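You operate a simulated robot arm through the tools that you are given. There is no shell and no other tool.

You are at the controls of a simulated robot arm. One attempt, no reset.

JOB
Set the sealer to 160 C and seal the pack in its drawer.
Fine: switch on before you press seal; open the drawer when it is done and leave the sealer on for the next pack.

Only the result counts: the job must be done as asked and must still hold three seconds after the hand-in. Knocking over, shifting, dropping, spilling or breaking anything else fails it. Lids that push on must go on centred and level and be pressed home; caps that screw on are set level and turned clockwise until they are tight.

ROBOT AND FRAMES
A 6-joint arm with a three-finger gripper, fixed in place. Base frame: the origin is at the foot of the arm, x ahead of it, y to its left, z up. Units: mm, rad, N and s.
Its first joint turns from -2.897 to 2.897 rad. Payload 4.89 kg.
The TCP is the grasp point between the finger pads, 30 mm short of the fingertips. In the tool frame z runs along the fingers and y along their closing line. Largest opening 164 mm; the body of the gripper starts 125 mm behind the TCP.
Orientation is that of the tool frame in the base frame, as a unit quaternion [x, y, z, w]. With the fingers straight down and closing along the base's y, the tool's x points along the base's -x, its y along +y and its z along -z.

CONTROLS
- The arm moves only by the tool move_arm. Its argument "rows" is a list of rows, each an object (a shift or turn left out is 0, a gripper value left out holds the last) with "claw": the closure in counts, from 0 (fully open) to 255 (shut); "linear": the shift along the base's x, y, z in m, a list of three; "rotation": the turn, a rotation vector about the base's x, y, z in rad, a list of three. In form: [{"claw": claw, "linear": [dx, dy, dz], "rotation": [ax, ay, az]}, ...]. A call has 1 to 20 rows; each row shifts and turns the commanded pose from where the row before left it. Rows are played at 5 a second. More than 50 mm and 0.15 rad between two rows, or a gripper value outside its range, and nothing of the call is played. Where a pose cannot be reached the arm comes as near as it can. A force on the tool above 40 N (or 10 N above the force at the start of the call, whichever is more), or a blocked arm, ends the call early, and 0.2 s more pass. The fingers move at their own pace (about 108 mm/s each) and stop on an object; they squeeze with about 37 N. The grip force told is the motor's: it shows also when the fingers shut on nothing. Time passes only in rows, and 0.2 s behind the last, so rows that do not move let the fingers close. It gives the time, the measured TCP pose, the force on the tool (base axes), the opening and the grip force at its end, in the units of the frame above (readings bear some noise), with the torque about the TCP (base axes, N m) and any sound that the robot's microphone picked up, and new pictures: "views" is both (left out), scene, wrist or none.
- Cameras (640 x 400 px; columns grow to the right, rows downward): "scene" is fixed at [402.6, 496.8, 1674.1]; the picture's right is [-0.57, -0.82, 0.00], its down [-0.60, 0.41, -0.69] and it looks along [0.57, -0.39, -0.72] (base axes); focal length 355 px, centre (320, 200). "wrist" rides on the gripper at [76, -2, -152] in the tool frame; the picture's right is [0.02, 1.00, 0.00], its down [-0.88, 0.02, -0.47] and it looks along [-0.47, 0.01, 0.88] (tool axes); focal length 247 px, centre (320, 200). There is no depth. A picture from a camera that has moved, and an enlarged one, comes with that camera's place and axes in the base frame and with its lens. The place of the scene camera against the robot may be out by one fixed shift of up to 12 mm in any direction.
- raise_lower(by): slides the trunk up (or, below 0, down) by that many mm; the arm rides with it, the base frame stays. It gives what a move gives, with no picture.
- enlarge(camera, box): a new picture of the part [left, top, right, bottom] of that camera's present view, enlarged. It takes no simulated time.
- finish_job(): hands the job in; it is judged then, once.

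Nothing tells you positions but the pictures and the camera data. Unless the task says otherwise, let go and move clear before handing in.

The tools are called after "Request:" as name(argument=value, ...) on one line, values as JSON. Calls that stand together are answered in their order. move_arm: Moves the arm, as the interface text tells. Its arguments: {"type":"object","properties":{"rows":{"type":"array"},"views":{"type":"string","enum":["both","scene","wrist","none"]}},"required":["rows"]} The other tools are called the same way: raise_lower (by) slides the trunk up or down; enlarge (camera, box) takes an enlarged picture of a part of a camera's view; finish_job () hands the job in.

At the start:

```text
time_s: 0.0
ee_pos: [627.2, 50.7, 1264.1]
ee_rot: [0.0, 1.0, 0.001, 0.0]
ft_force: [0.2, 0.2, -0.4]
moment: [-0.02, 0.0, 0.01]
gripper_width: 163.9
grasp_force: 0.1
trunk travel left (down, up): [-175.0, 215.0]
```

scene: 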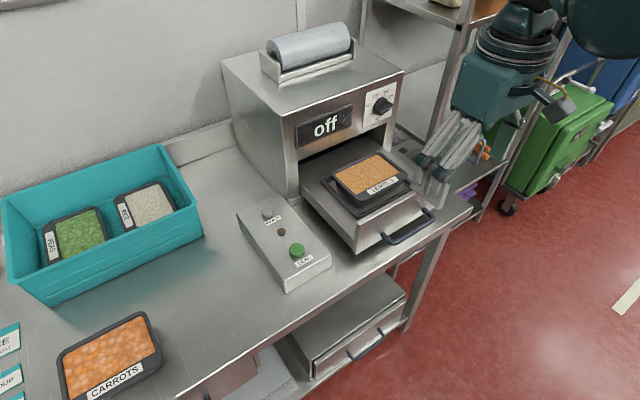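
wrist: 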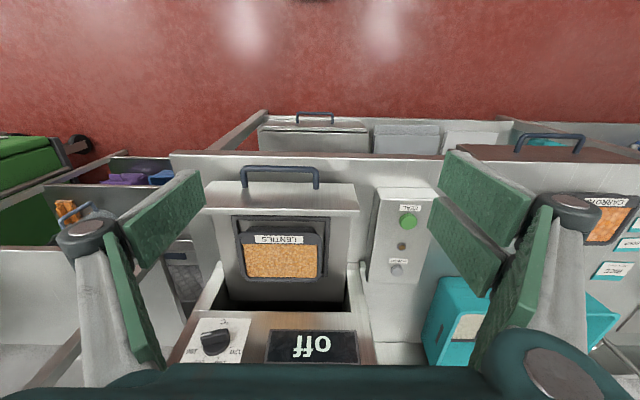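

I see the heat sealer reading "off", with a dial on its front, an open drawer holding a pack, and a control box with two buttons. I'll look closer at these before moving.

Request:
enlarge(camera="scene", box=[280, 70, 440, 170])

Request:
enlarge(camera="scene", box=[230, 190, 350, 290])

Request:
enlarge(camera="scene", box=[290, 140, 450, 260])

Request:
enlarge(camera="wrist", box=[170, 160, 450, 370])

Request:
enlarge(camera="wrist", box=[180, 310, 280, 370])

Request:
enlarge(camera="scene", box=[0, 310, 60, 400])

```text
4.00 times, centred on (360, 120) of scene
camera zoom: at [402.6, 496.8, 1674.1], right [-0.57, -0.82, 0.0], down [-0.6, 0.41, -0.69], along [0.57, -0.39, -0.72], focal length 1421 px, centre (160, 520)
```

zoom: 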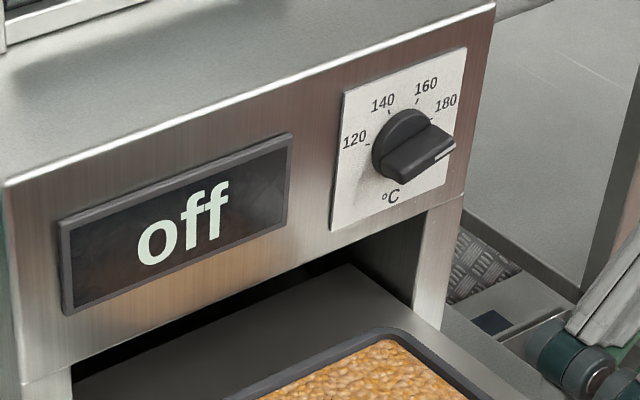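

```text
4.00 times, centred on (290, 240) of scene
camera zoom: at [402.6, 496.8, 1674.1], right [-0.57, -0.82, 0.0], down [-0.6, 0.41, -0.69], along [0.57, -0.39, -0.72], focal length 1421 px, centre (440, 40)
```

zoom: 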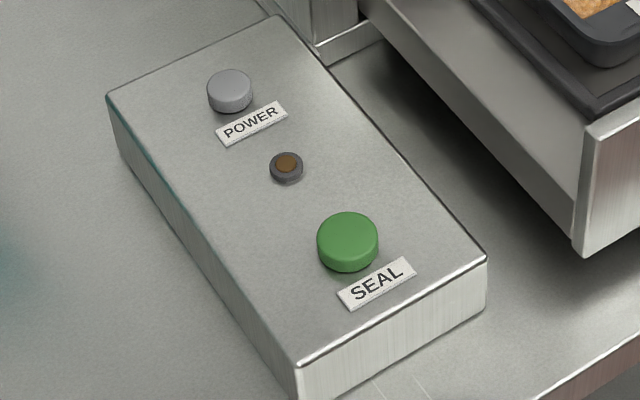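

```text
3.33 times, centred on (370, 200) of scene
camera zoom: at [402.6, 496.8, 1674.1], right [-0.57, -0.82, 0.0], down [-0.6, 0.41, -0.69], along [0.57, -0.39, -0.72], focal length 1184 px, centre (153, 200)
```

zoom: 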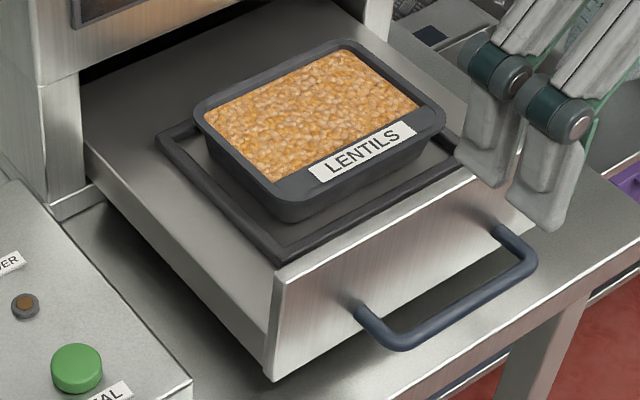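

```text
1.90 times, centred on (310, 265) of wrist
camera zoom: at [549.7, 48.2, 1416.8], right [-0.02, 1.0, 0.0], down [0.88, 0.02, 0.47], along [0.47, 0.01, -0.88], focal length 470 px, centre (339, 76)
```

zoom: 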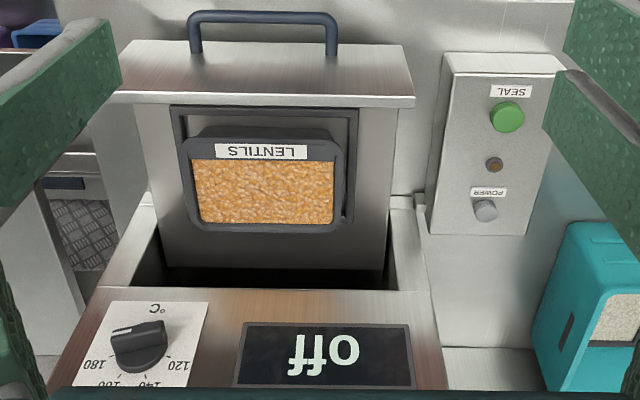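

```text
6.40 times, centred on (230, 340) of wrist
camera zoom: at [549.7, 48.2, 1416.8], right [-0.02, 1.0, 0.0], down [0.88, 0.02, 0.47], along [0.47, 0.01, -0.88], focal length 1581 px, centre (896, -696)
```

zoom: 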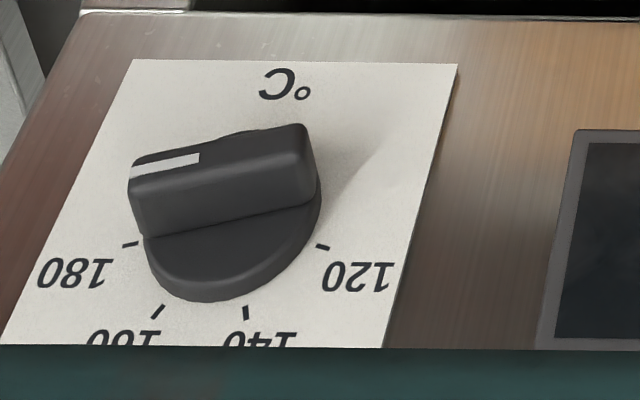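

```text
4.44 times, centred on (30, 355) of scene
camera zoom: at [402.6, 496.8, 1674.1], right [-0.57, -0.82, 0.0], down [-0.6, 0.41, -0.69], along [0.57, -0.39, -0.72], focal length 1578 px, centre (1609, -489)
```

zoom: 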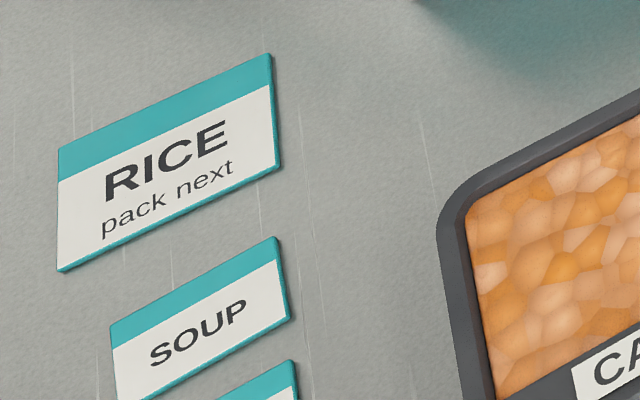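

The pack in the drawer is lentils, and the dial pointer sits at or past 180. The knob is near (1030,-150,1110), the handle near (760,-35,935) and the seal button near (855,255,940). Next I tilt the hand to look at the panel face on.

Request:
move_arm(rows=[{"linear": [0.0154, -0.0189, -0.0142], "rotation": [0, -0.131, 0]}, {"linear": [0.0154, -0.0189, -0.0142], "rotation": [0, -0.131, 0]}, {"linear": [0.0154, -0.0189, -0.0142], "rotation": [0, -0.131, 0]}, {"linear": [0.0154, -0.0189, -0.0142], "rotation": [0, -0.131, 0]}, {"linear": [0.0154, -0.0189, -0.0142], "rotation": [0, -0.131, 0]}, {"linear": [0.0154, -0.0189, -0.0142], "rotation": [0, -0.131, 0]}, {"linear": [0.0154, -0.0189, -0.0142], "rotation": [0, -0.131, 0]}, {"linear": [0.0154, -0.0189, -0.0142], "rotation": [0, -0.131, 0]}, {}])

```text
time_s: 2.0
ee_pos: [752.0, -102.7, 1151.3]
ee_rot: [0.0, 0.865, 0.0, 0.501]
ft_force: [-0.2, -0.5, -0.2]
moment: [0.02, -0.01, 0.0]
gripper_width: 164.0
grasp_force: 0.0
trunk travel left (down, up): [-175.0, 215.0]
camera wrist: at [580.1, -104.0, 1160.8], right [-0.01, 1.0, -0.02], down [0.03, 0.02, 1.0], along [1.0, 0.01, -0.03], focal length 247 px, centre (320, 200)
```

scene: 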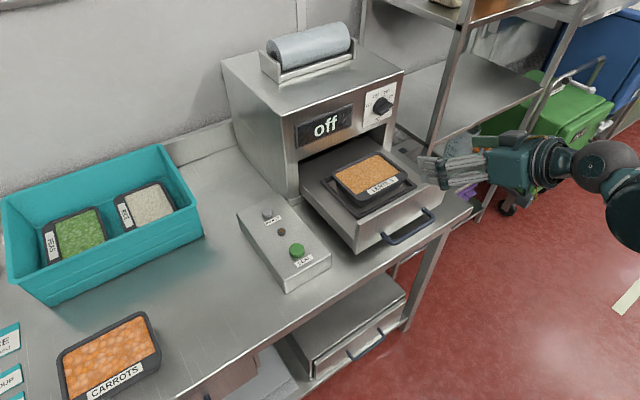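
wrist: 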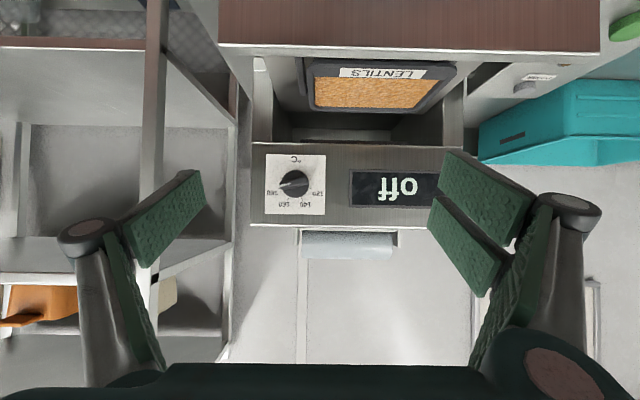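

Request:
enlarge(camera="wrist", box=[250, 140, 346, 230])

Request:
enlarge(camera="wrist", box=[210, 0, 640, 250])

```text
4.44 times, centred on (298, 185) of wrist
camera zoom: at [580.1, -104.0, 1160.8], right [-0.01, 1.0, -0.02], down [0.03, 0.02, 1.0], along [1.0, 0.01, -0.03], focal length 1098 px, centre (418, 267)
```

zoom: 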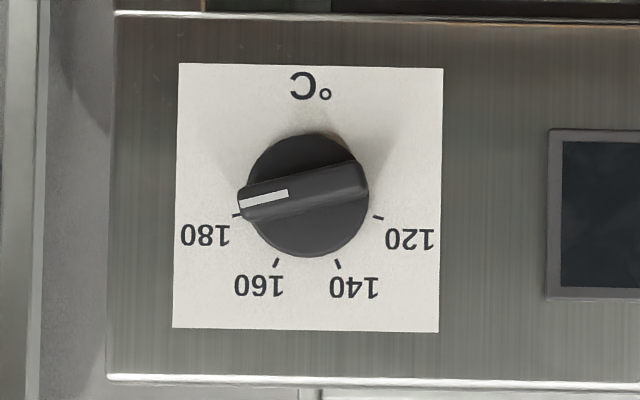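

```text
1.49 times, centred on (425, 125) of wrist
camera zoom: at [580.1, -104.0, 1160.8], right [-0.01, 1.0, -0.02], down [0.03, 0.02, 1.0], along [1.0, 0.01, -0.03], focal length 368 px, centre (164, 312)
```

zoom: 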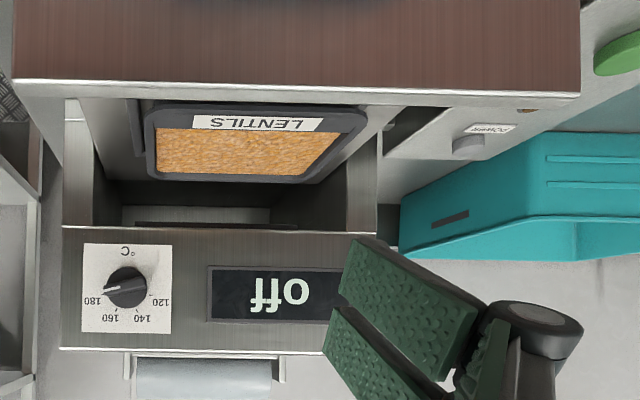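

The panel plane is at about x=1033, with the knob centre near (y,z) = (-146,1118). The 160 mark is about 50° anticlockwise of the present pointer. Next I look straight down at the control box to pin down the buttons.

Request:
move_arm(rows=[{"linear": [0.0053, 0.037, 0.0054], "rotation": [0, 0.1164, 0]}, {"linear": [0.0053, 0.037, 0.0054], "rotation": [0, 0.1164, 0]}, {"linear": [0.0053, 0.037, 0.0054], "rotation": [0, 0.1164, 0]}, {"linear": [0.0053, 0.037, 0.0054], "rotation": [0, 0.1164, 0]}, {"linear": [0.0053, 0.037, 0.0054], "rotation": [0, 0.1164, 0]}, {"linear": [0.0053, 0.037, 0.0054], "rotation": [0, 0.1164, 0]}, {"linear": [0.0053, 0.037, 0.0054], "rotation": [0, 0.1164, 0]}, {"linear": [0.0053, 0.037, 0.0054], "rotation": [0, 0.1164, 0]}, {"linear": [0.0053, 0.037, 0.0054], "rotation": [0, 0.1164, 0]}, {}])

```text
time_s: 4.2
ee_pos: [797.3, 234.3, 1199.1]
ee_rot: [-0.001, 1.0, 0.0, 0.0]
ft_force: [0.7, 0.4, -0.4]
moment: [-0.11, 0.16, 0.02]
gripper_width: 164.2
grasp_force: 0.0
trunk travel left (down, up): [-175.0, 215.0]
camera wrist: at [720.3, 232.3, 1351.0], right [-0.02, 1.0, 0.0], down [0.88, 0.02, 0.47], along [0.47, 0.01, -0.88], focal length 247 px, centre (320, 200)
```

scene: 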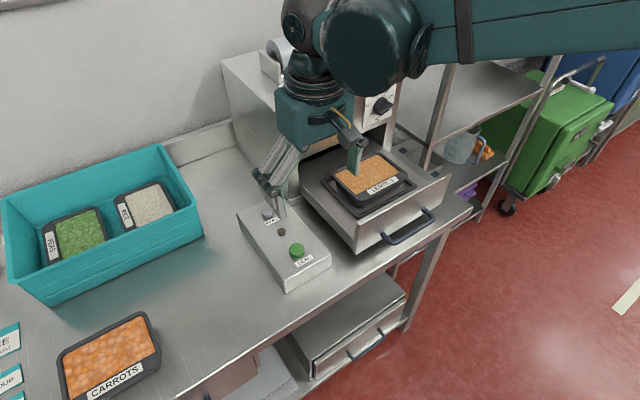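
wrist: 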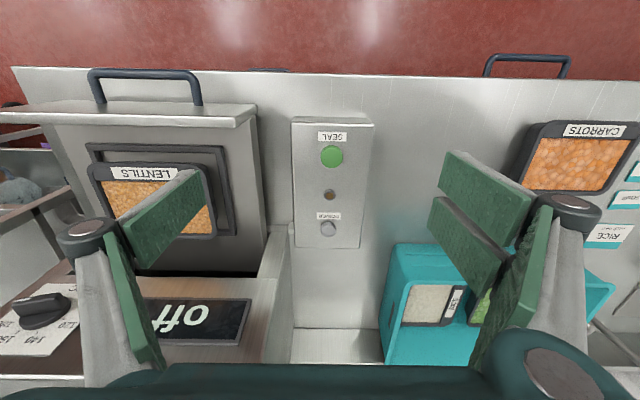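

Request:
enlarge(camera="wrist", box=[270, 100, 400, 260])

Request:
enlarge(camera="wrist", box=[0, 50, 280, 290])

```text
2.50 times, centred on (335, 180) of wrist
camera zoom: at [720.3, 232.3, 1351.0], right [-0.02, 1.0, 0.0], down [0.88, 0.02, 0.47], along [0.47, 0.01, -0.88], focal length 617 px, centre (282, 250)
```

zoom: 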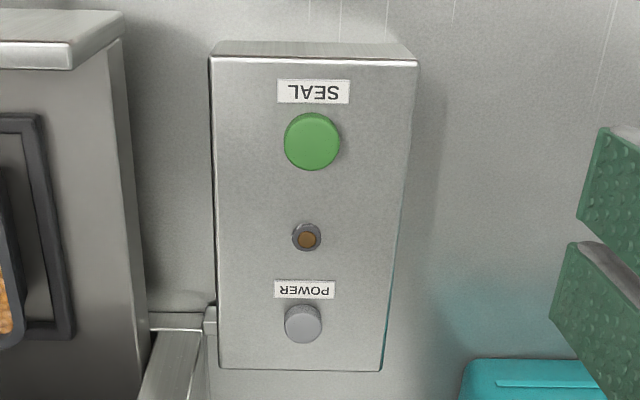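

```text
1.67 times, centred on (140, 170) of wrist
camera zoom: at [720.3, 232.3, 1351.0], right [-0.02, 1.0, 0.0], down [0.88, 0.02, 0.47], along [0.47, 0.01, -0.88], focal length 412 px, centre (620, 250)
```

zoom: 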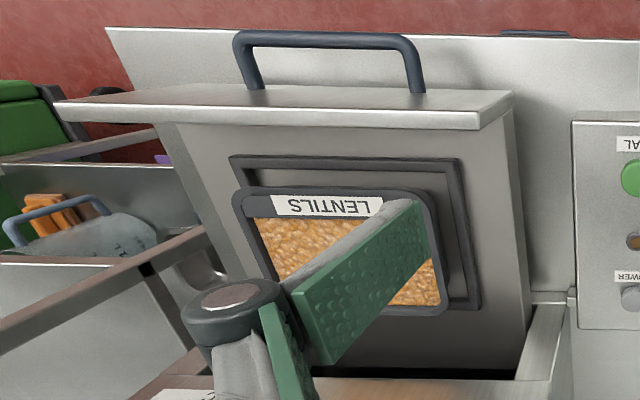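

The seal button is near (853,255,944) and power is near (998,255,945). I'll close the fingers, tilt the hand 30° forward and hover above the power button.

Request:
move_arm(rows=[{"claw": 255, "linear": [0.0325, 0.0035, -0.03], "rotation": [0, -0.131, 0]}, {"claw": 255, "linear": [0.0325, 0.0035, -0.03], "rotation": [0, -0.131, 0]}, {"claw": 255, "linear": [0.0325, 0.0035, -0.03], "rotation": [0, -0.131, 0]}, {"claw": 255, "linear": [0.0325, 0.0035, -0.03], "rotation": [0, -0.131, 0]}, {"claw": 255, "linear": [0.0325, 0.0035, -0.03]}, {"claw": 255, "linear": [0.0325, 0.0035, -0.02]}, {}])

```text
time_s: 5.8
ee_pos: [991.7, 253.8, 1027.8]
ee_rot: [-0.001, 0.966, 0.0, 0.26]
ft_force: [0.8, -0.3, -1.8]
moment: [-0.03, 0.04, -0.02]
gripper_width: 0.1
grasp_force: 37.0
trunk travel left (down, up): [-175.0, 215.0]
camera wrist: at [848.8, 251.7, 1121.6], right [-0.02, 1.0, -0.01], down [0.53, 0.02, 0.85], along [0.85, 0.01, -0.53], focal length 247 px, centre (320, 200)
```

scene: 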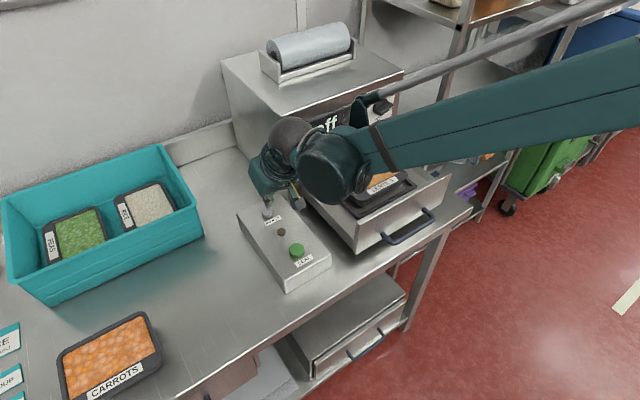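
wrist: 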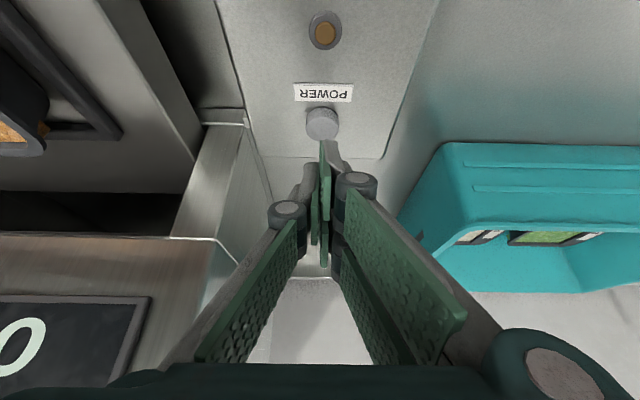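

The power button's position is confirmed at about (1000,254,945). I lower onto it in small steps.

Request:
move_arm(rows=[{"linear": [0.0045, 0.0006, -0.02]}, {"linear": [0, 0, -0.02]}, {"linear": [0, 0, -0.003]}, {"linear": [0, 0, -0.003]}, {"linear": [0, 0, -0.003]}])

```text
time_s: 7.0
ee_pos: [996.6, 253.4, 980.9]
ee_rot: [-0.001, 0.966, 0.0, 0.26]
ft_force: [-5.8, -4.1, 10.6]
moment: [-0.1, 0.27, 0.05]
gripper_width: 0.2
grasp_force: 36.6
trunk travel left (down, up): [-175.0, 215.0]
heard: click
camera wrist: at [852.9, 251.2, 1074.4], right [-0.02, 1.0, -0.01], down [0.52, 0.02, 0.85], along [0.85, 0.01, -0.52], focal length 247 px, centre (320, 200)
```

scene: 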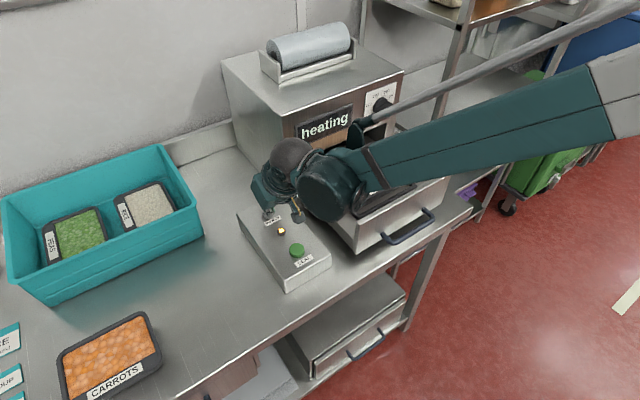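
wrist: 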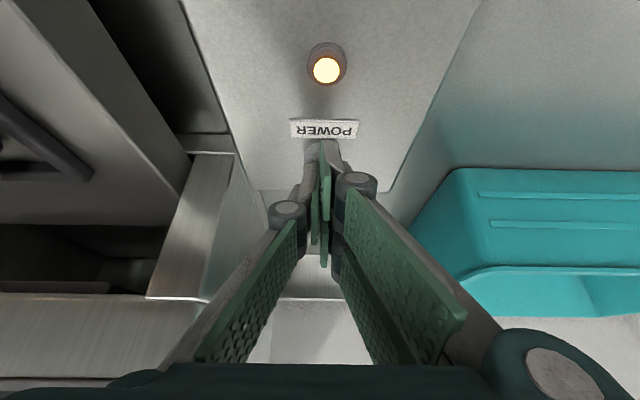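

It's on: the lamp is lit and the display reads "heating". The handle bar is at about (733,-28,941) and the drawer face at about x=780. I'll close the drawer first so the gripper has room at the dial, so I now back away and come round in front of the drawer.

Request:
move_arm(rows=[{"linear": [0, 0, 0.049]}, {"linear": [0, 0, 0.049]}, {"linear": [-0.045, 0, 0], "rotation": [0, -0.131, 0]}, {"linear": [-0.045, 0, 0], "rotation": [0, -0.131, 0]}, {"linear": [-0.045, 0, 0]}, {"linear": [-0.024, -0.0402, 0]}, {"linear": [-0.024, -0.0402, 0]}, {"linear": [-0.024, -0.0402, 0]}, {"linear": [-0.024, -0.0402, 0]}, {"linear": [-0.024, -0.0402, 0]}, {"linear": [-0.024, -0.0402, 0]}, {"linear": [-0.024, -0.0402, 0]}, {}])

```text
time_s: 9.8
ee_pos: [696.3, -27.8, 1078.7]
ee_rot: [-0.001, 0.923, 0.001, 0.384]
ft_force: [-1.3, 0.0, -0.3]
moment: [-0.02, -0.02, -0.05]
gripper_width: 0.0
grasp_force: 36.9
trunk travel left (down, up): [-175.0, 215.0]
camera wrist: at [533.1, -29.9, 1132.4], right [-0.02, 1.0, -0.02], down [0.29, 0.02, 0.96], along [0.96, 0.01, -0.29], focal length 247 px, centre (320, 200)
```

scene: 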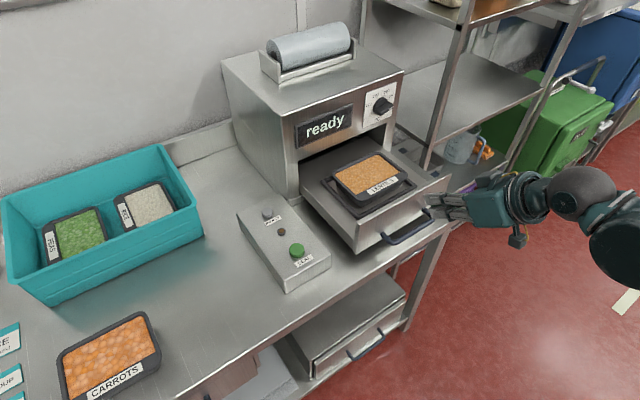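
wrist: 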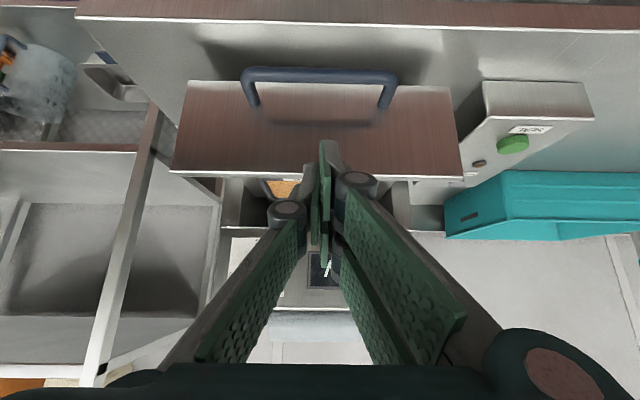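

The display now reads "ready". The drawer face spans about z 912–1030, with the handle at (733,-30,941), so I come down and push the face above the handle.

Request:
move_arm(rows=[{"linear": [0, 0, -0.038]}, {"linear": [0, 0, -0.038]}, {"linear": [0.03, 0, 0]}, {"linear": [0.01, 0, 0]}, {"linear": [0.01, 0, 0]}, {"linear": [0.01, 0, 0]}, {"linear": [0.01, 0, 0]}, {"linear": [0.01, 0, 0]}])

```text
time_s: 11.6
ee_pos: [775.9, -26.4, 1003.4]
ee_rot: [-0.001, 0.924, 0.0, 0.383]
ft_force: [0.2, 0.6, 0.7]
moment: [0.01, 0.01, -0.01]
gripper_width: 0.0
grasp_force: 37.0
trunk travel left (down, up): [-175.0, 215.0]
camera wrist: at [612.3, -29.1, 1056.4], right [-0.02, 1.0, -0.02], down [0.29, 0.02, 0.96], along [0.96, 0.01, -0.29], focal length 247 px, centre (320, 200)
```

scene: 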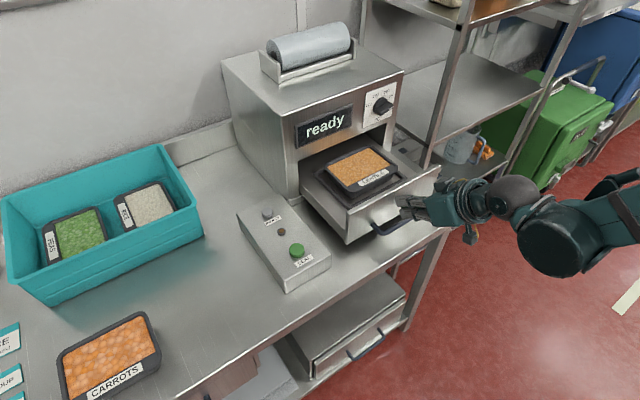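
wrist: 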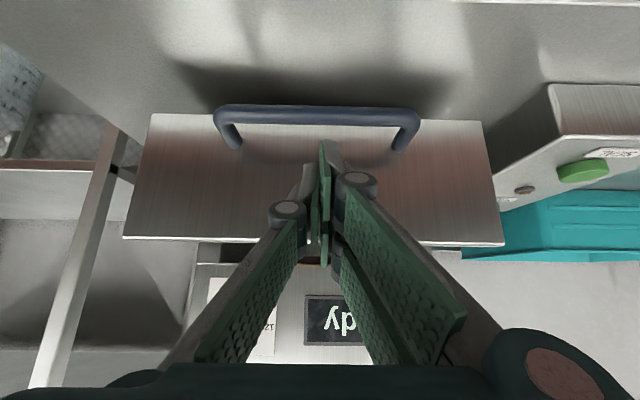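

The drawer is sliding in easily, so I keep pushing.

Request:
move_arm(rows=[{"linear": [0.015, 0, 0]}, {"linear": [0.015, 0, 0]}, {"linear": [0.015, 0, 0]}, {"linear": [0.015, 0, 0]}, {"linear": [0.015, 0, 0]}, {"linear": [0.015, 0, 0]}, {"linear": [0.015, 0, 0]}, {"linear": [0.015, 0, 0]}, {"linear": [0.015, 0, 0]}, {"linear": [0.015, 0, 0]}, {"linear": [0.01, 0, 0]}])

```text
time_s: 14.0
ee_pos: [936.6, -26.5, 1002.9]
ee_rot: [-0.001, 0.924, 0.001, 0.384]
ft_force: [-0.1, -0.2, -0.3]
moment: [0.01, -0.02, -0.01]
gripper_width: 0.3
grasp_force: 37.1
trunk travel left (down, up): [-175.0, 215.0]
camera wrist: at [772.2, -29.4, 1056.1], right [-0.02, 1.0, -0.02], down [0.29, 0.02, 0.96], along [0.96, 0.01, -0.29], focal length 247 px, centre (320, 200)
```

scene: 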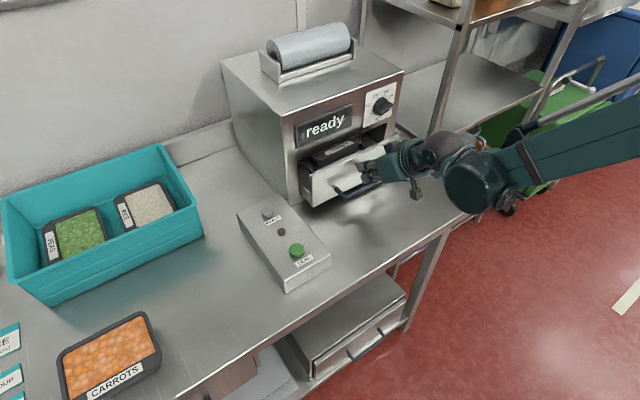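
wrist: 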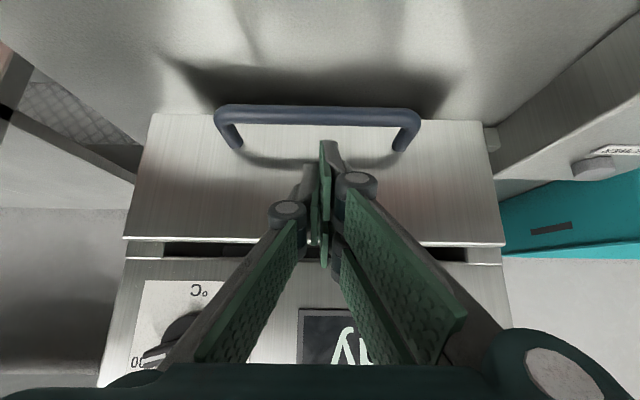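

Request:
move_arm(rows=[{"linear": [0.01, 0, 0]}, {"linear": [0.01, 0, 0]}, {"linear": [0.01, 0, 0]}, {"linear": [0.01, 0, 0]}, {"linear": [0.006, 0, 0]}, {"linear": [0.005, 0, 0]}, {"linear": [0.005, 0, 0]}, {"linear": [0.005, 0, 0]}, {"linear": [0.004, 0, 0]}, {"linear": [0.004, 0, 0]}, {"linear": [0.004, 0, 0]}])

```text
time_s: 15.5
ee_pos: [984.4, -27.9, 1001.2]
ee_rot: [-0.001, 0.924, 0.0, 0.381]
ft_force: [-17.4, 1.7, 4.1]
moment: [0.06, -0.15, 0.1]
gripper_width: 0.1
grasp_force: 37.0
trunk travel left (down, up): [-175.0, 215.0]
stopped in row 7: the force on the tool passed its limit at 48 N (the readings are from after the stop); the commanded pose is now the measured one
camera wrist: at [821.2, -29.3, 1055.7], right [-0.02, 1.0, -0.02], down [0.29, 0.02, 0.96], along [0.96, 0.01, -0.29], focal length 247 px, centre (320, 200)
```

scene: 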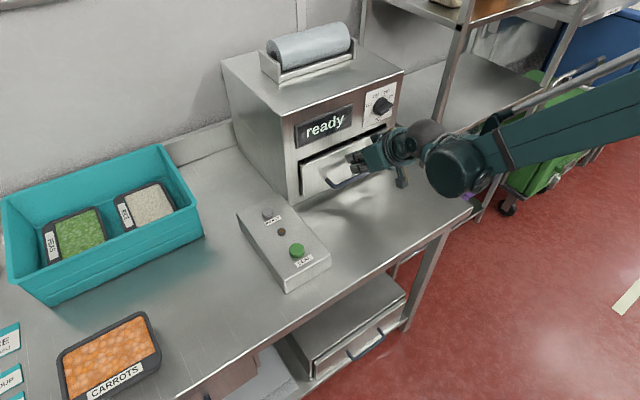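
wrist: 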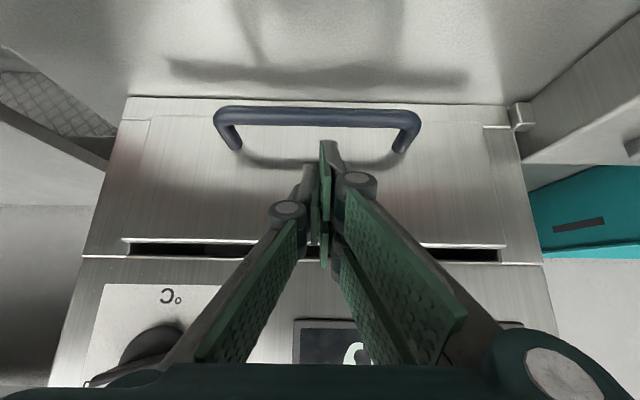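

The push ended at a firm stop with the drawer face near x=1015. I back off and check that it is fully closed.

Request:
move_arm(rows=[{"linear": [-0.03, 0, 0]}, {"linear": [-0.04, 0, 0.01]}, {"linear": [-0.045, 0, 0.02]}, {"linear": [-0.045, 0, 0.02]}, {"linear": [-0.045, 0, 0.02]}, {}])

Request:
enlarge(camera="wrist", box=[150, 100, 510, 330])

Request:
enlarge(camera="scene", box=[280, 80, 440, 210])

```text
time_s: 16.9
ee_pos: [778.2, -28.9, 1073.2]
ee_rot: [-0.001, 0.925, 0.0, 0.381]
ft_force: [-0.4, 0.8, -0.2]
moment: [0.01, -0.05, 0.01]
gripper_width: 0.0
grasp_force: 36.4
trunk travel left (down, up): [-175.0, 215.0]
camera wrist: at [615.9, -31.6, 1126.8], right [-0.02, 1.0, -0.02], down [0.29, 0.02, 0.96], along [0.96, 0.01, -0.29], focal length 247 px, centre (320, 200)
```

scene: 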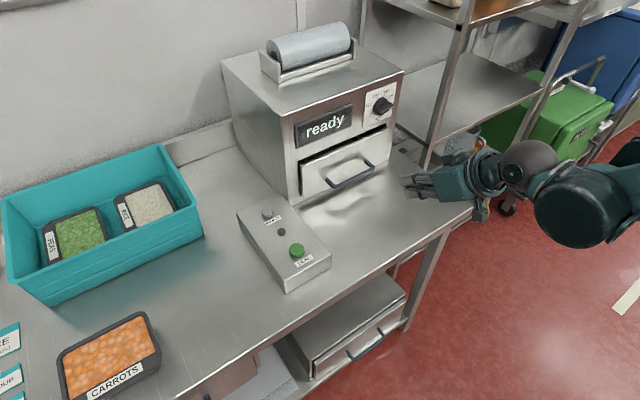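
wrist: 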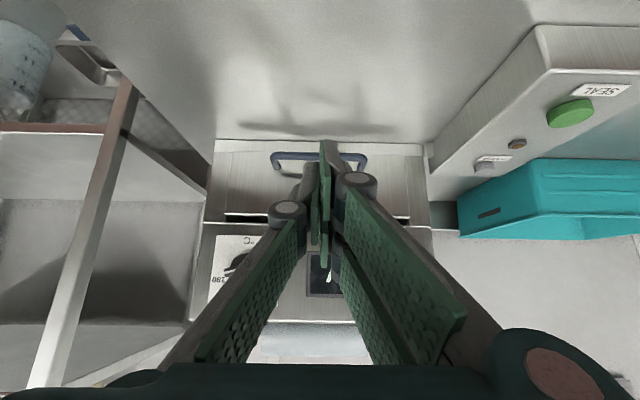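

```text
1.74 times, centred on (330, 215) of wrist
camera zoom: at [615.9, -31.6, 1126.8], right [-0.02, 1.0, -0.02], down [0.29, 0.02, 0.96], along [0.96, 0.01, -0.29], focal length 430 px, centre (303, 174)
```

zoom: 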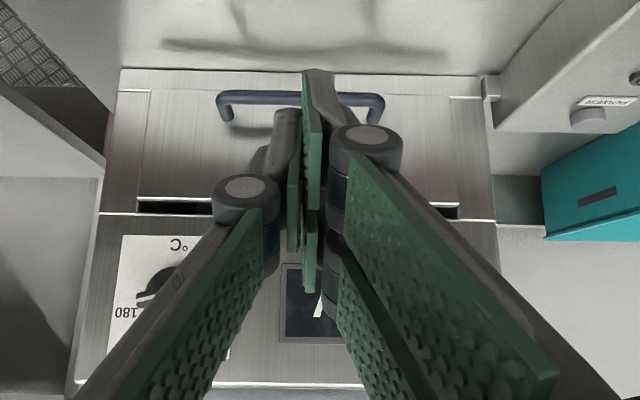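

```text
3.08 times, centred on (360, 145) of scene
camera zoom: at [402.6, 496.8, 1674.1], right [-0.57, -0.82, 0.0], down [-0.6, 0.41, -0.69], along [0.57, -0.39, -0.72], focal length 1093 px, centre (197, 369)
```

zoom: 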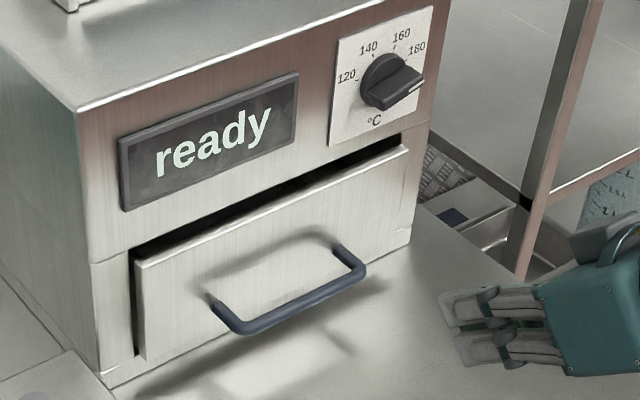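

Request:
enlarge(camera="scene", box=[360, 110, 400, 165])

Request:
enlarge(camera="scene", box=[295, 145, 345, 210])

```text
7.27 times, centred on (380, 138) of scene
camera zoom: at [402.6, 496.8, 1674.1], right [-0.57, -0.82, 0.0], down [-0.6, 0.41, -0.69], along [0.57, -0.39, -0.72], focal length 2583 px, centre (-116, 654)
```

zoom: 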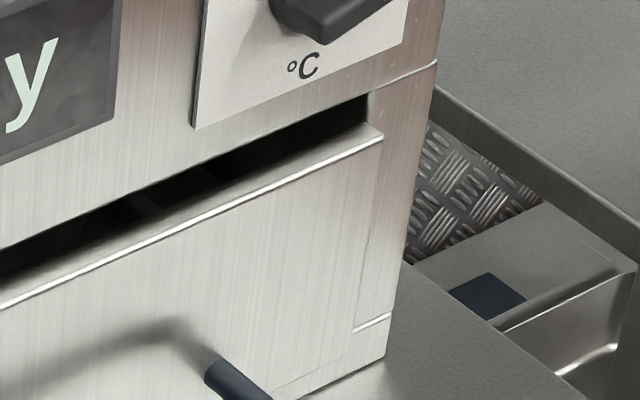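

```text
6.15 times, centred on (320, 178) of scene
camera zoom: at [402.6, 496.8, 1674.1], right [-0.57, -0.82, 0.0], down [-0.6, 0.41, -0.69], along [0.57, -0.39, -0.72], focal length 2186 px, centre (320, 338)
```

zoom: 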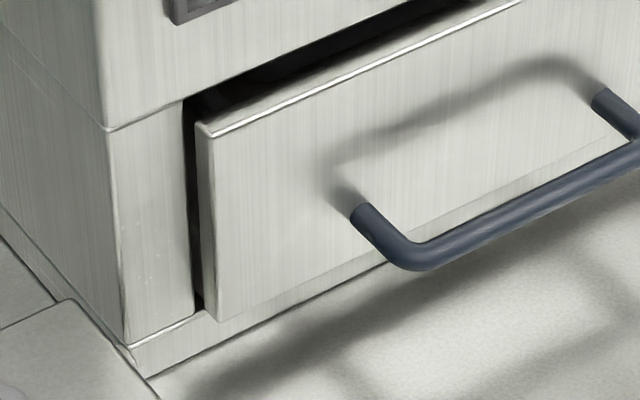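

The drawer is at its stop with the front plate seated slightly proud of the frame, so I take it as closed. Next I level the hand, roll it to match the dial grip and hover in front of the knob.

Request:
move_arm(rows=[{"claw": 162, "linear": [0.012, -0.0195, 0.0075], "rotation": [0, -0.1315, 0]}, {"linear": [0.012, -0.0195, 0.0075], "rotation": [0, -0.1315, 0]}, {"linear": [0.012, -0.0195, 0.0075], "rotation": [0, -0.1315, 0]}, {"linear": [0.012, -0.0195, 0.0075], "rotation": [0, -0.1315, 0]}, {"linear": [0.012, -0.0195, 0.0075], "rotation": [0, -0.1315, 0]}, {"linear": [0.012, -0.0195, 0.0075], "rotation": [0, -0.1315, 0]}, {"rotation": [0.1344, 0, 0]}, {"rotation": [0.1344, 0, 0]}, {"rotation": [0.1344, 0, 0]}, {"rotation": [0.1344, 0, 0]}, {"rotation": [0.1344, 0, 0]}, {"rotation": [0.1344, 0, 0]}, {"rotation": [0.1344, 0, 0]}, {"rotation": [0.1344, 0, 0]}, {"rotation": [0.1344, 0, 0]}, {"rotation": [0.1344, 0, 0]}, {}])

```text
time_s: 20.5
ee_pos: [853.1, -143.5, 1115.7]
ee_rot: [0.44, 0.554, 0.44, 0.553]
ft_force: [-1.0, -0.3, -0.7]
moment: [-0.01, 0.01, 0.0]
gripper_width: 59.7
grasp_force: 0.0
trunk travel left (down, up): [-175.0, 215.0]
camera wrist: at [699.4, -70.9, 1097.6], right [0.0, 0.25, 0.97], down [-0.47, -0.85, 0.22], along [0.88, -0.46, 0.12], focal length 247 px, centre (320, 200)
```

scene: 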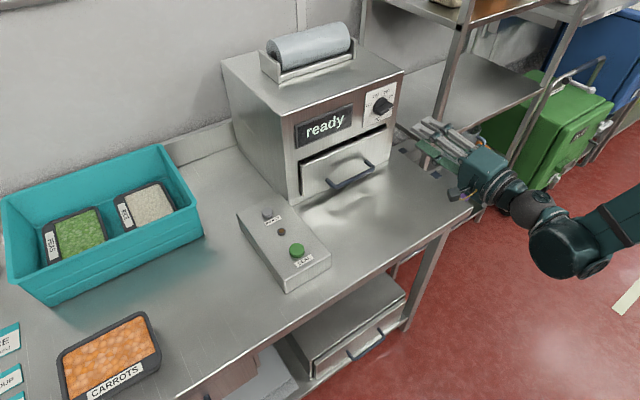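
wrist: 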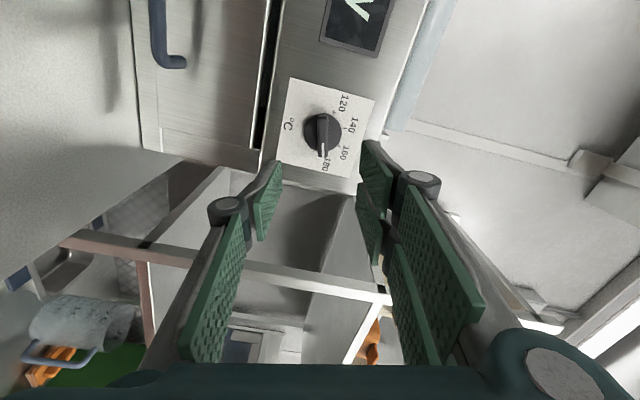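

Request:
enlarge(camera="wrist", box=[260, 70, 390, 190])

```text
3.33 times, centred on (325, 130) of wrist
camera zoom: at [699.4, -70.9, 1097.6], right [0.0, 0.25, 0.97], down [-0.47, -0.85, 0.22], along [0.88, -0.46, 0.12], focal length 823 px, centre (303, 433)
```

zoom: 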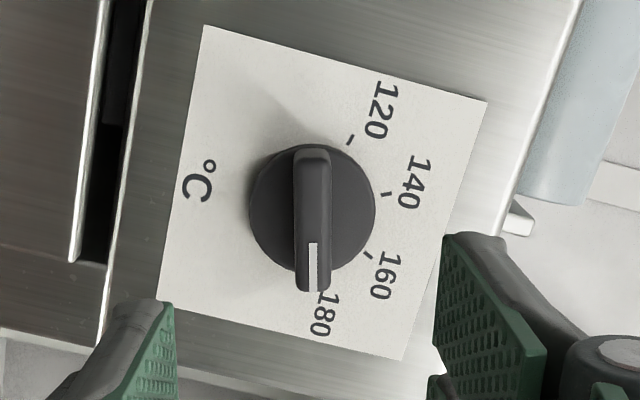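

The hand's roll matches the knob bar, and the knob axis is near y=-144.5, z=1119.5. I correct by a few mm and slide in so the tips stop just short of the knob's disc.

Request:
move_arm(rows=[{"linear": [0.03, -0.001, 0.0035]}, {"linear": [0.03, 0, 0]}, {"linear": [0.03, 0, 0]}, {"linear": [0.02, 0, 0]}, {"linear": [0.01, 0, 0]}, {"linear": [0.007, 0, 0]}, {"linear": [0.007, 0, 0]}, {}])

Request:
enlarge(camera="wrist", box=[220, 40, 420, 200])

Request:
enlarge(camera="scene", box=[340, 70, 440, 150])

```text
time_s: 22.3
ee_pos: [987.3, -144.9, 1118.7]
ee_rot: [0.44, 0.553, 0.44, 0.554]
ft_force: [-0.1, -0.6, -0.3]
moment: [0.0, 0.02, -0.01]
gripper_width: 59.6
grasp_force: 0.0
trunk travel left (down, up): [-175.0, 215.0]
camera wrist: at [833.1, -71.2, 1100.4], right [0.0, 0.25, 0.97], down [-0.47, -0.85, 0.22], along [0.88, -0.46, 0.12], focal length 247 px, centre (320, 200)
```

scene: 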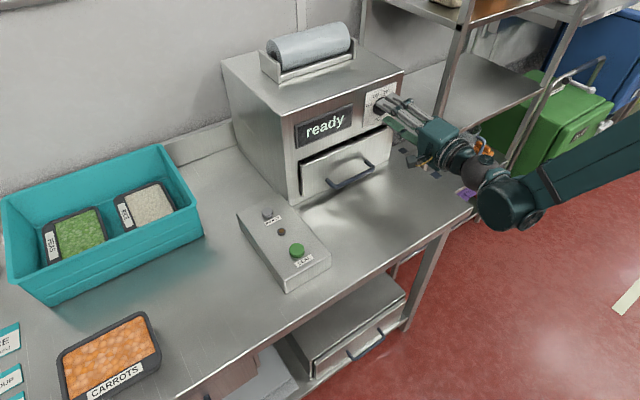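
wrist: 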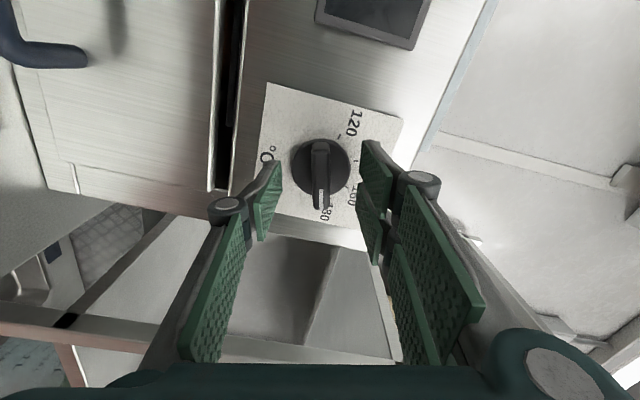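

```text
2.50 times, centred on (320, 120) of wrist
camera zoom: at [833.1, -71.2, 1100.4], right [0.0, 0.25, 0.97], down [-0.47, -0.85, 0.22], along [0.88, -0.46, 0.12], focal length 617 px, centre (320, 400)
```

zoom: 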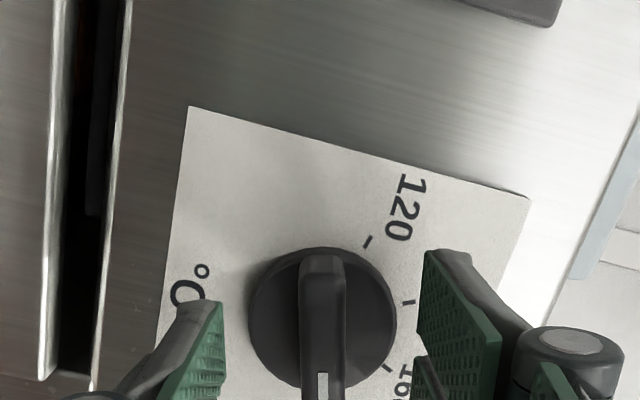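

```text
5.00 times, centred on (390, 110) of scene
camera zoom: at [402.6, 496.8, 1674.1], right [-0.57, -0.82, 0.0], down [-0.6, 0.41, -0.69], along [0.57, -0.39, -0.72], focal length 1776 px, centre (-30, 650)
```

zoom: 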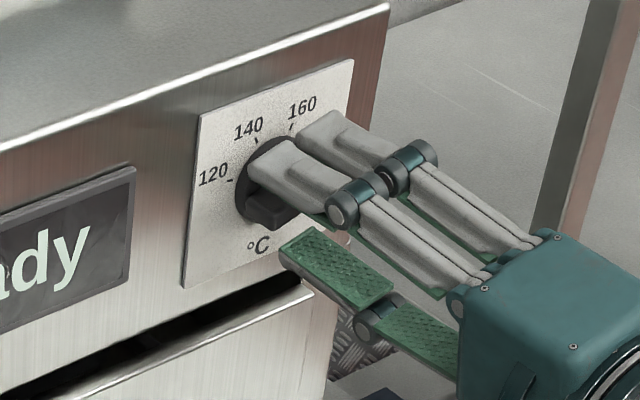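

The bar sits centred between the pads, so I close the grip on it.

Request:
move_arm(rows=[{"claw": 255}, {"claw": 255}, {"claw": 255}, {"claw": 255}])

Request:
enlarge(camera="wrist", box=[220, 40, 420, 240])

```text
time_s: 23.3
ee_pos: [987.2, -145.3, 1119.2]
ee_rot: [0.439, 0.553, 0.441, 0.554]
ft_force: [22.5, -1.9, 31.9]
moment: [-1.48, -0.78, 0.16]
gripper_width: 13.9
grasp_force: 44.6
trunk travel left (down, up): [-175.0, 215.0]
camera wrist: at [833.1, -71.1, 1101.1], right [0.0, 0.25, 0.97], down [-0.47, -0.85, 0.22], along [0.88, -0.46, 0.12], focal length 247 px, centre (320, 200)
```

scene: 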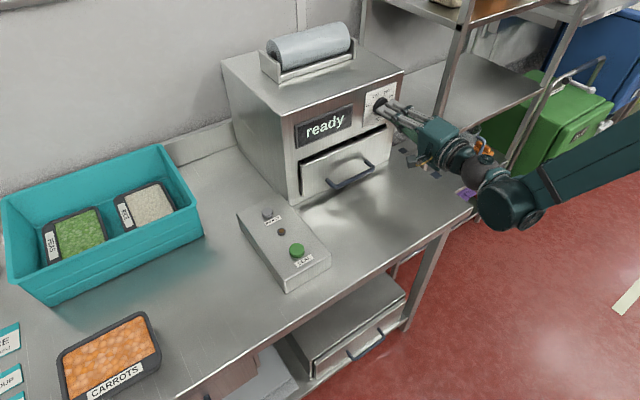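
wrist: 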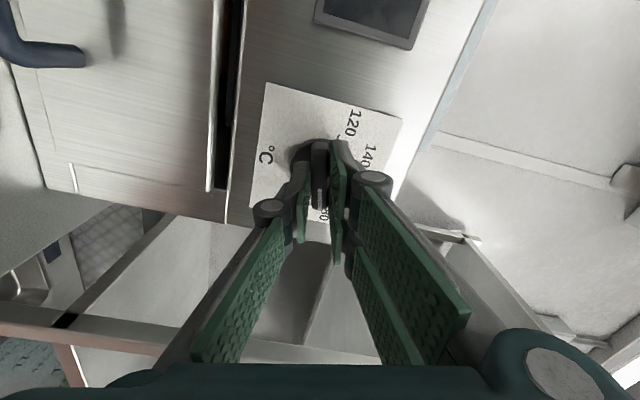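

```text
2.00 times, centred on (320, 140) of wrist
camera zoom: at [833.1, -71.1, 1101.1], right [0.0, 0.25, 0.97], down [-0.47, -0.85, 0.22], along [0.88, -0.46, 0.12], focal length 494 px, centre (320, 320)
```

zoom: 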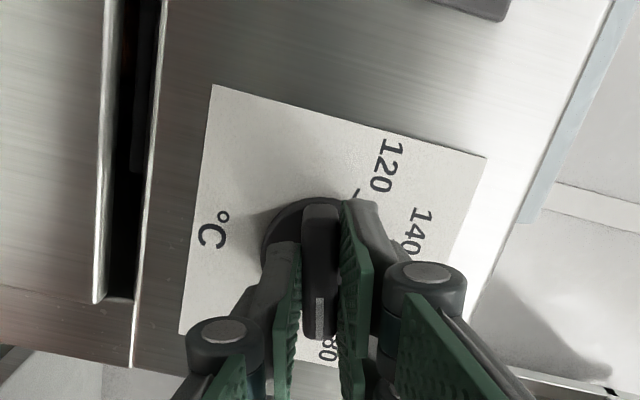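

The bar is gripped at 13.9 mm but the hand is side-loaded, pushed up and forward. I follow that force slightly to ease it.

Request:
move_arm(rows=[{"linear": [0.0005, 0, 0.001]}, {"linear": [0.0005, 0, 0.0005]}, {}], views="none")

```text
time_s: 24.1
ee_pos: [987.7, -144.7, 1118.9]
ee_rot: [0.44, 0.554, 0.439, 0.553]
ft_force: [-15.4, 2.3, -27.4]
moment: [-1.42, 0.58, -0.26]
gripper_width: 14.0
grasp_force: 45.2
trunk travel left (down, up): [-175.0, 215.0]
```

Request:
move_arm(rows=[{"linear": [-0.0004, 0, -0.0007]}, {}], views="none")

Request:
move_arm(rows=[{"rotation": [-0.05, 0, 0]}, {}], views="none")

```text
time_s: 24.7
ee_pos: [987.2, -145.4, 1119.5]
ee_rot: [0.44, 0.554, 0.44, 0.553]
ft_force: [-19.1, 0.1, -21.7]
moment: [-1.47, 0.57, 0.21]
gripper_width: 13.8
grasp_force: 44.8
trunk travel left (down, up): [-175.0, 215.0]
```

```text
time_s: 25.3
ee_pos: [988.3, -145.9, 1119.9]
ee_rot: [0.426, 0.565, 0.426, 0.564]
ft_force: [-21.1, 0.3, -18.5]
moment: [0.0, 0.38, -0.17]
gripper_width: 13.9
grasp_force: 44.6
trunk travel left (down, up): [-175.0, 215.0]
```

Request:
move_arm(rows=[{"linear": [-0.0003, 0, -0.0003], "rotation": [-0.06, 0, 0]}, {"rotation": [-0.06, 0, 0]}, {"rotation": [-0.06, 0, 0]}, {"rotation": [-0.06, 0, 0]}, {}])

Request:
enlarge(camera="wrist", box=[220, 40, 420, 240])

```text
time_s: 26.5
ee_pos: [988.2, -144.3, 1120.4]
ee_rot: [0.355, 0.612, 0.355, 0.611]
ft_force: [-4.1, -1.6, -2.0]
moment: [-0.01, 0.37, 0.56]
gripper_width: 13.7
grasp_force: 45.1
trunk travel left (down, up): [-175.0, 215.0]
camera wrist: at [833.3, -79.6, 1080.8], right [0.0, 0.51, 0.86], down [-0.47, -0.76, 0.45], along [0.88, -0.41, 0.24], focal length 247 px, centre (320, 200)
```

scene: 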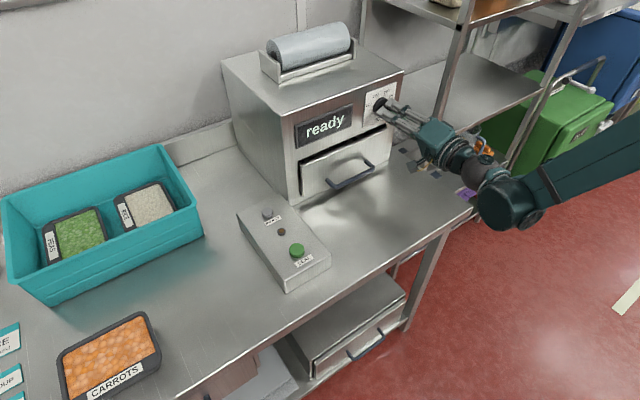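
wrist: 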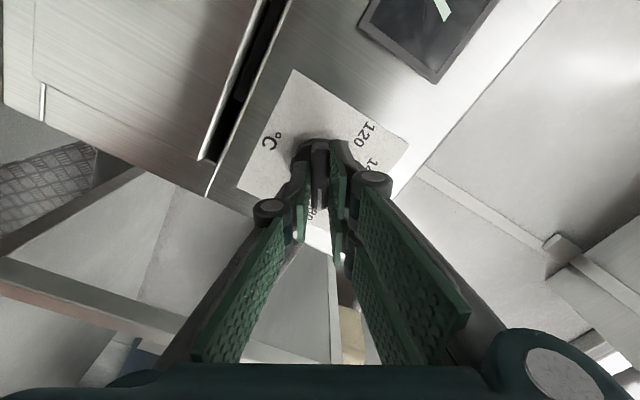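

```text
2.00 times, centred on (320, 140) of wrist
camera zoom: at [833.3, -79.6, 1080.8], right [0.0, 0.51, 0.86], down [-0.47, -0.76, 0.45], along [0.88, -0.41, 0.24], focal length 494 px, centre (320, 320)
```

zoom: 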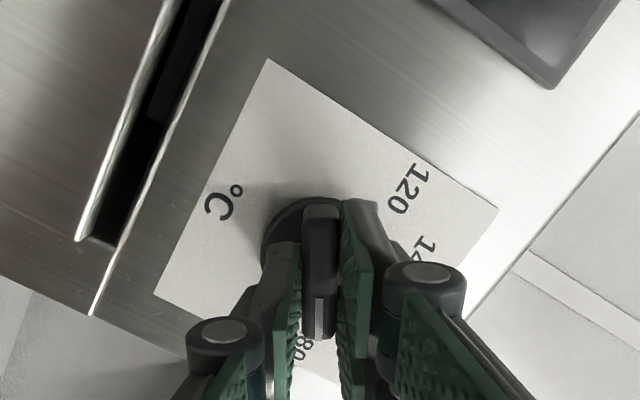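

The knob turns with the hand and the forces have eased. I keep turning to the 160 mark, about 36° further.

Request:
move_arm(rows=[{"rotation": [-0.0632, 0, 0]}, {"rotation": [-0.0632, 0, 0]}, {"rotation": [-0.0632, 0, 0]}, {"rotation": [-0.0632, 0, 0]}, {"rotation": [-0.0632, 0, 0]}, {"rotation": [-0.0632, 0, 0]}, {"rotation": [-0.0632, 0, 0]}, {"rotation": [-0.0632, 0, 0]}, {"rotation": [-0.0632, 0, 0]}, {"rotation": [-0.0632, 0, 0]}, {}])

Request:
enlarge(camera="wrist", box=[220, 40, 420, 240])

Request:
enlarge(camera="scene", box=[340, 70, 440, 150])

```text
time_s: 28.9
ee_pos: [987.2, -144.9, 1120.3]
ee_rot: [0.146, 0.691, 0.149, 0.692]
ft_force: [16.0, 6.7, 14.5]
moment: [0.03, -0.21, 0.24]
gripper_width: 13.5
grasp_force: 45.2
trunk travel left (down, up): [-175.0, 215.0]
camera wrist: at [833.2, -115.7, 1049.6], right [0.0, 0.92, 0.39], down [-0.47, -0.34, 0.81], along [0.88, -0.18, 0.44], focal length 247 px, centre (320, 200)
```

scene: 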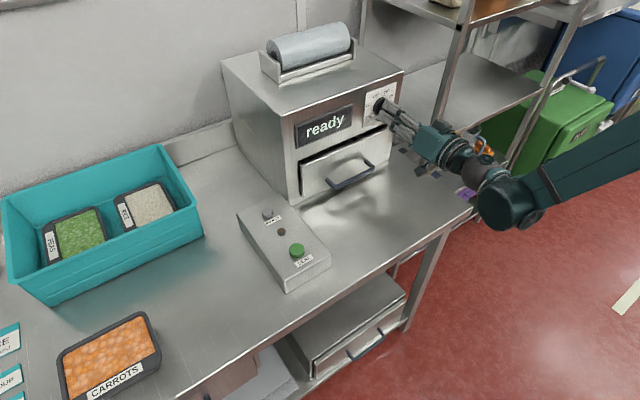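
wrist: 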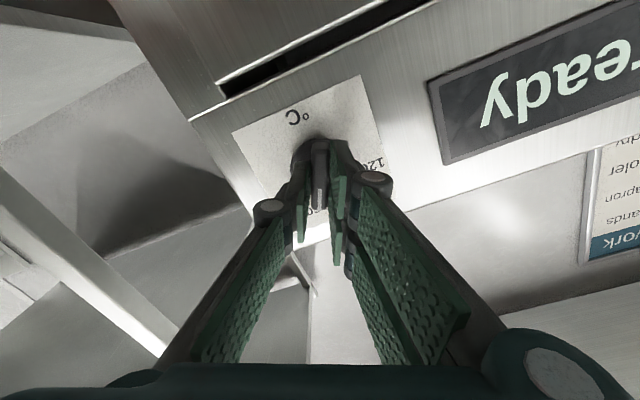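

```text
2.00 times, centred on (320, 140) of wrist
camera zoom: at [833.2, -115.7, 1049.6], right [0.0, 0.92, 0.39], down [-0.47, -0.34, 0.81], along [0.88, -0.18, 0.44], focal length 494 px, centre (320, 320)
```

zoom: 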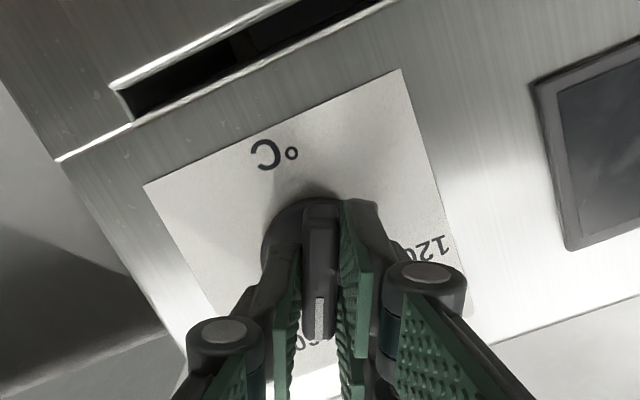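

```text
5.00 times, centred on (390, 110) of scene
camera zoom: at [402.6, 496.8, 1674.1], right [-0.57, -0.82, 0.0], down [-0.6, 0.41, -0.69], along [0.57, -0.39, -0.72], focal length 1776 px, centre (-30, 650)
```

zoom: 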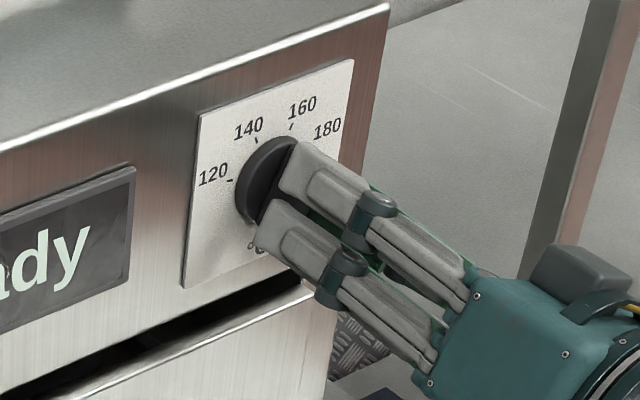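

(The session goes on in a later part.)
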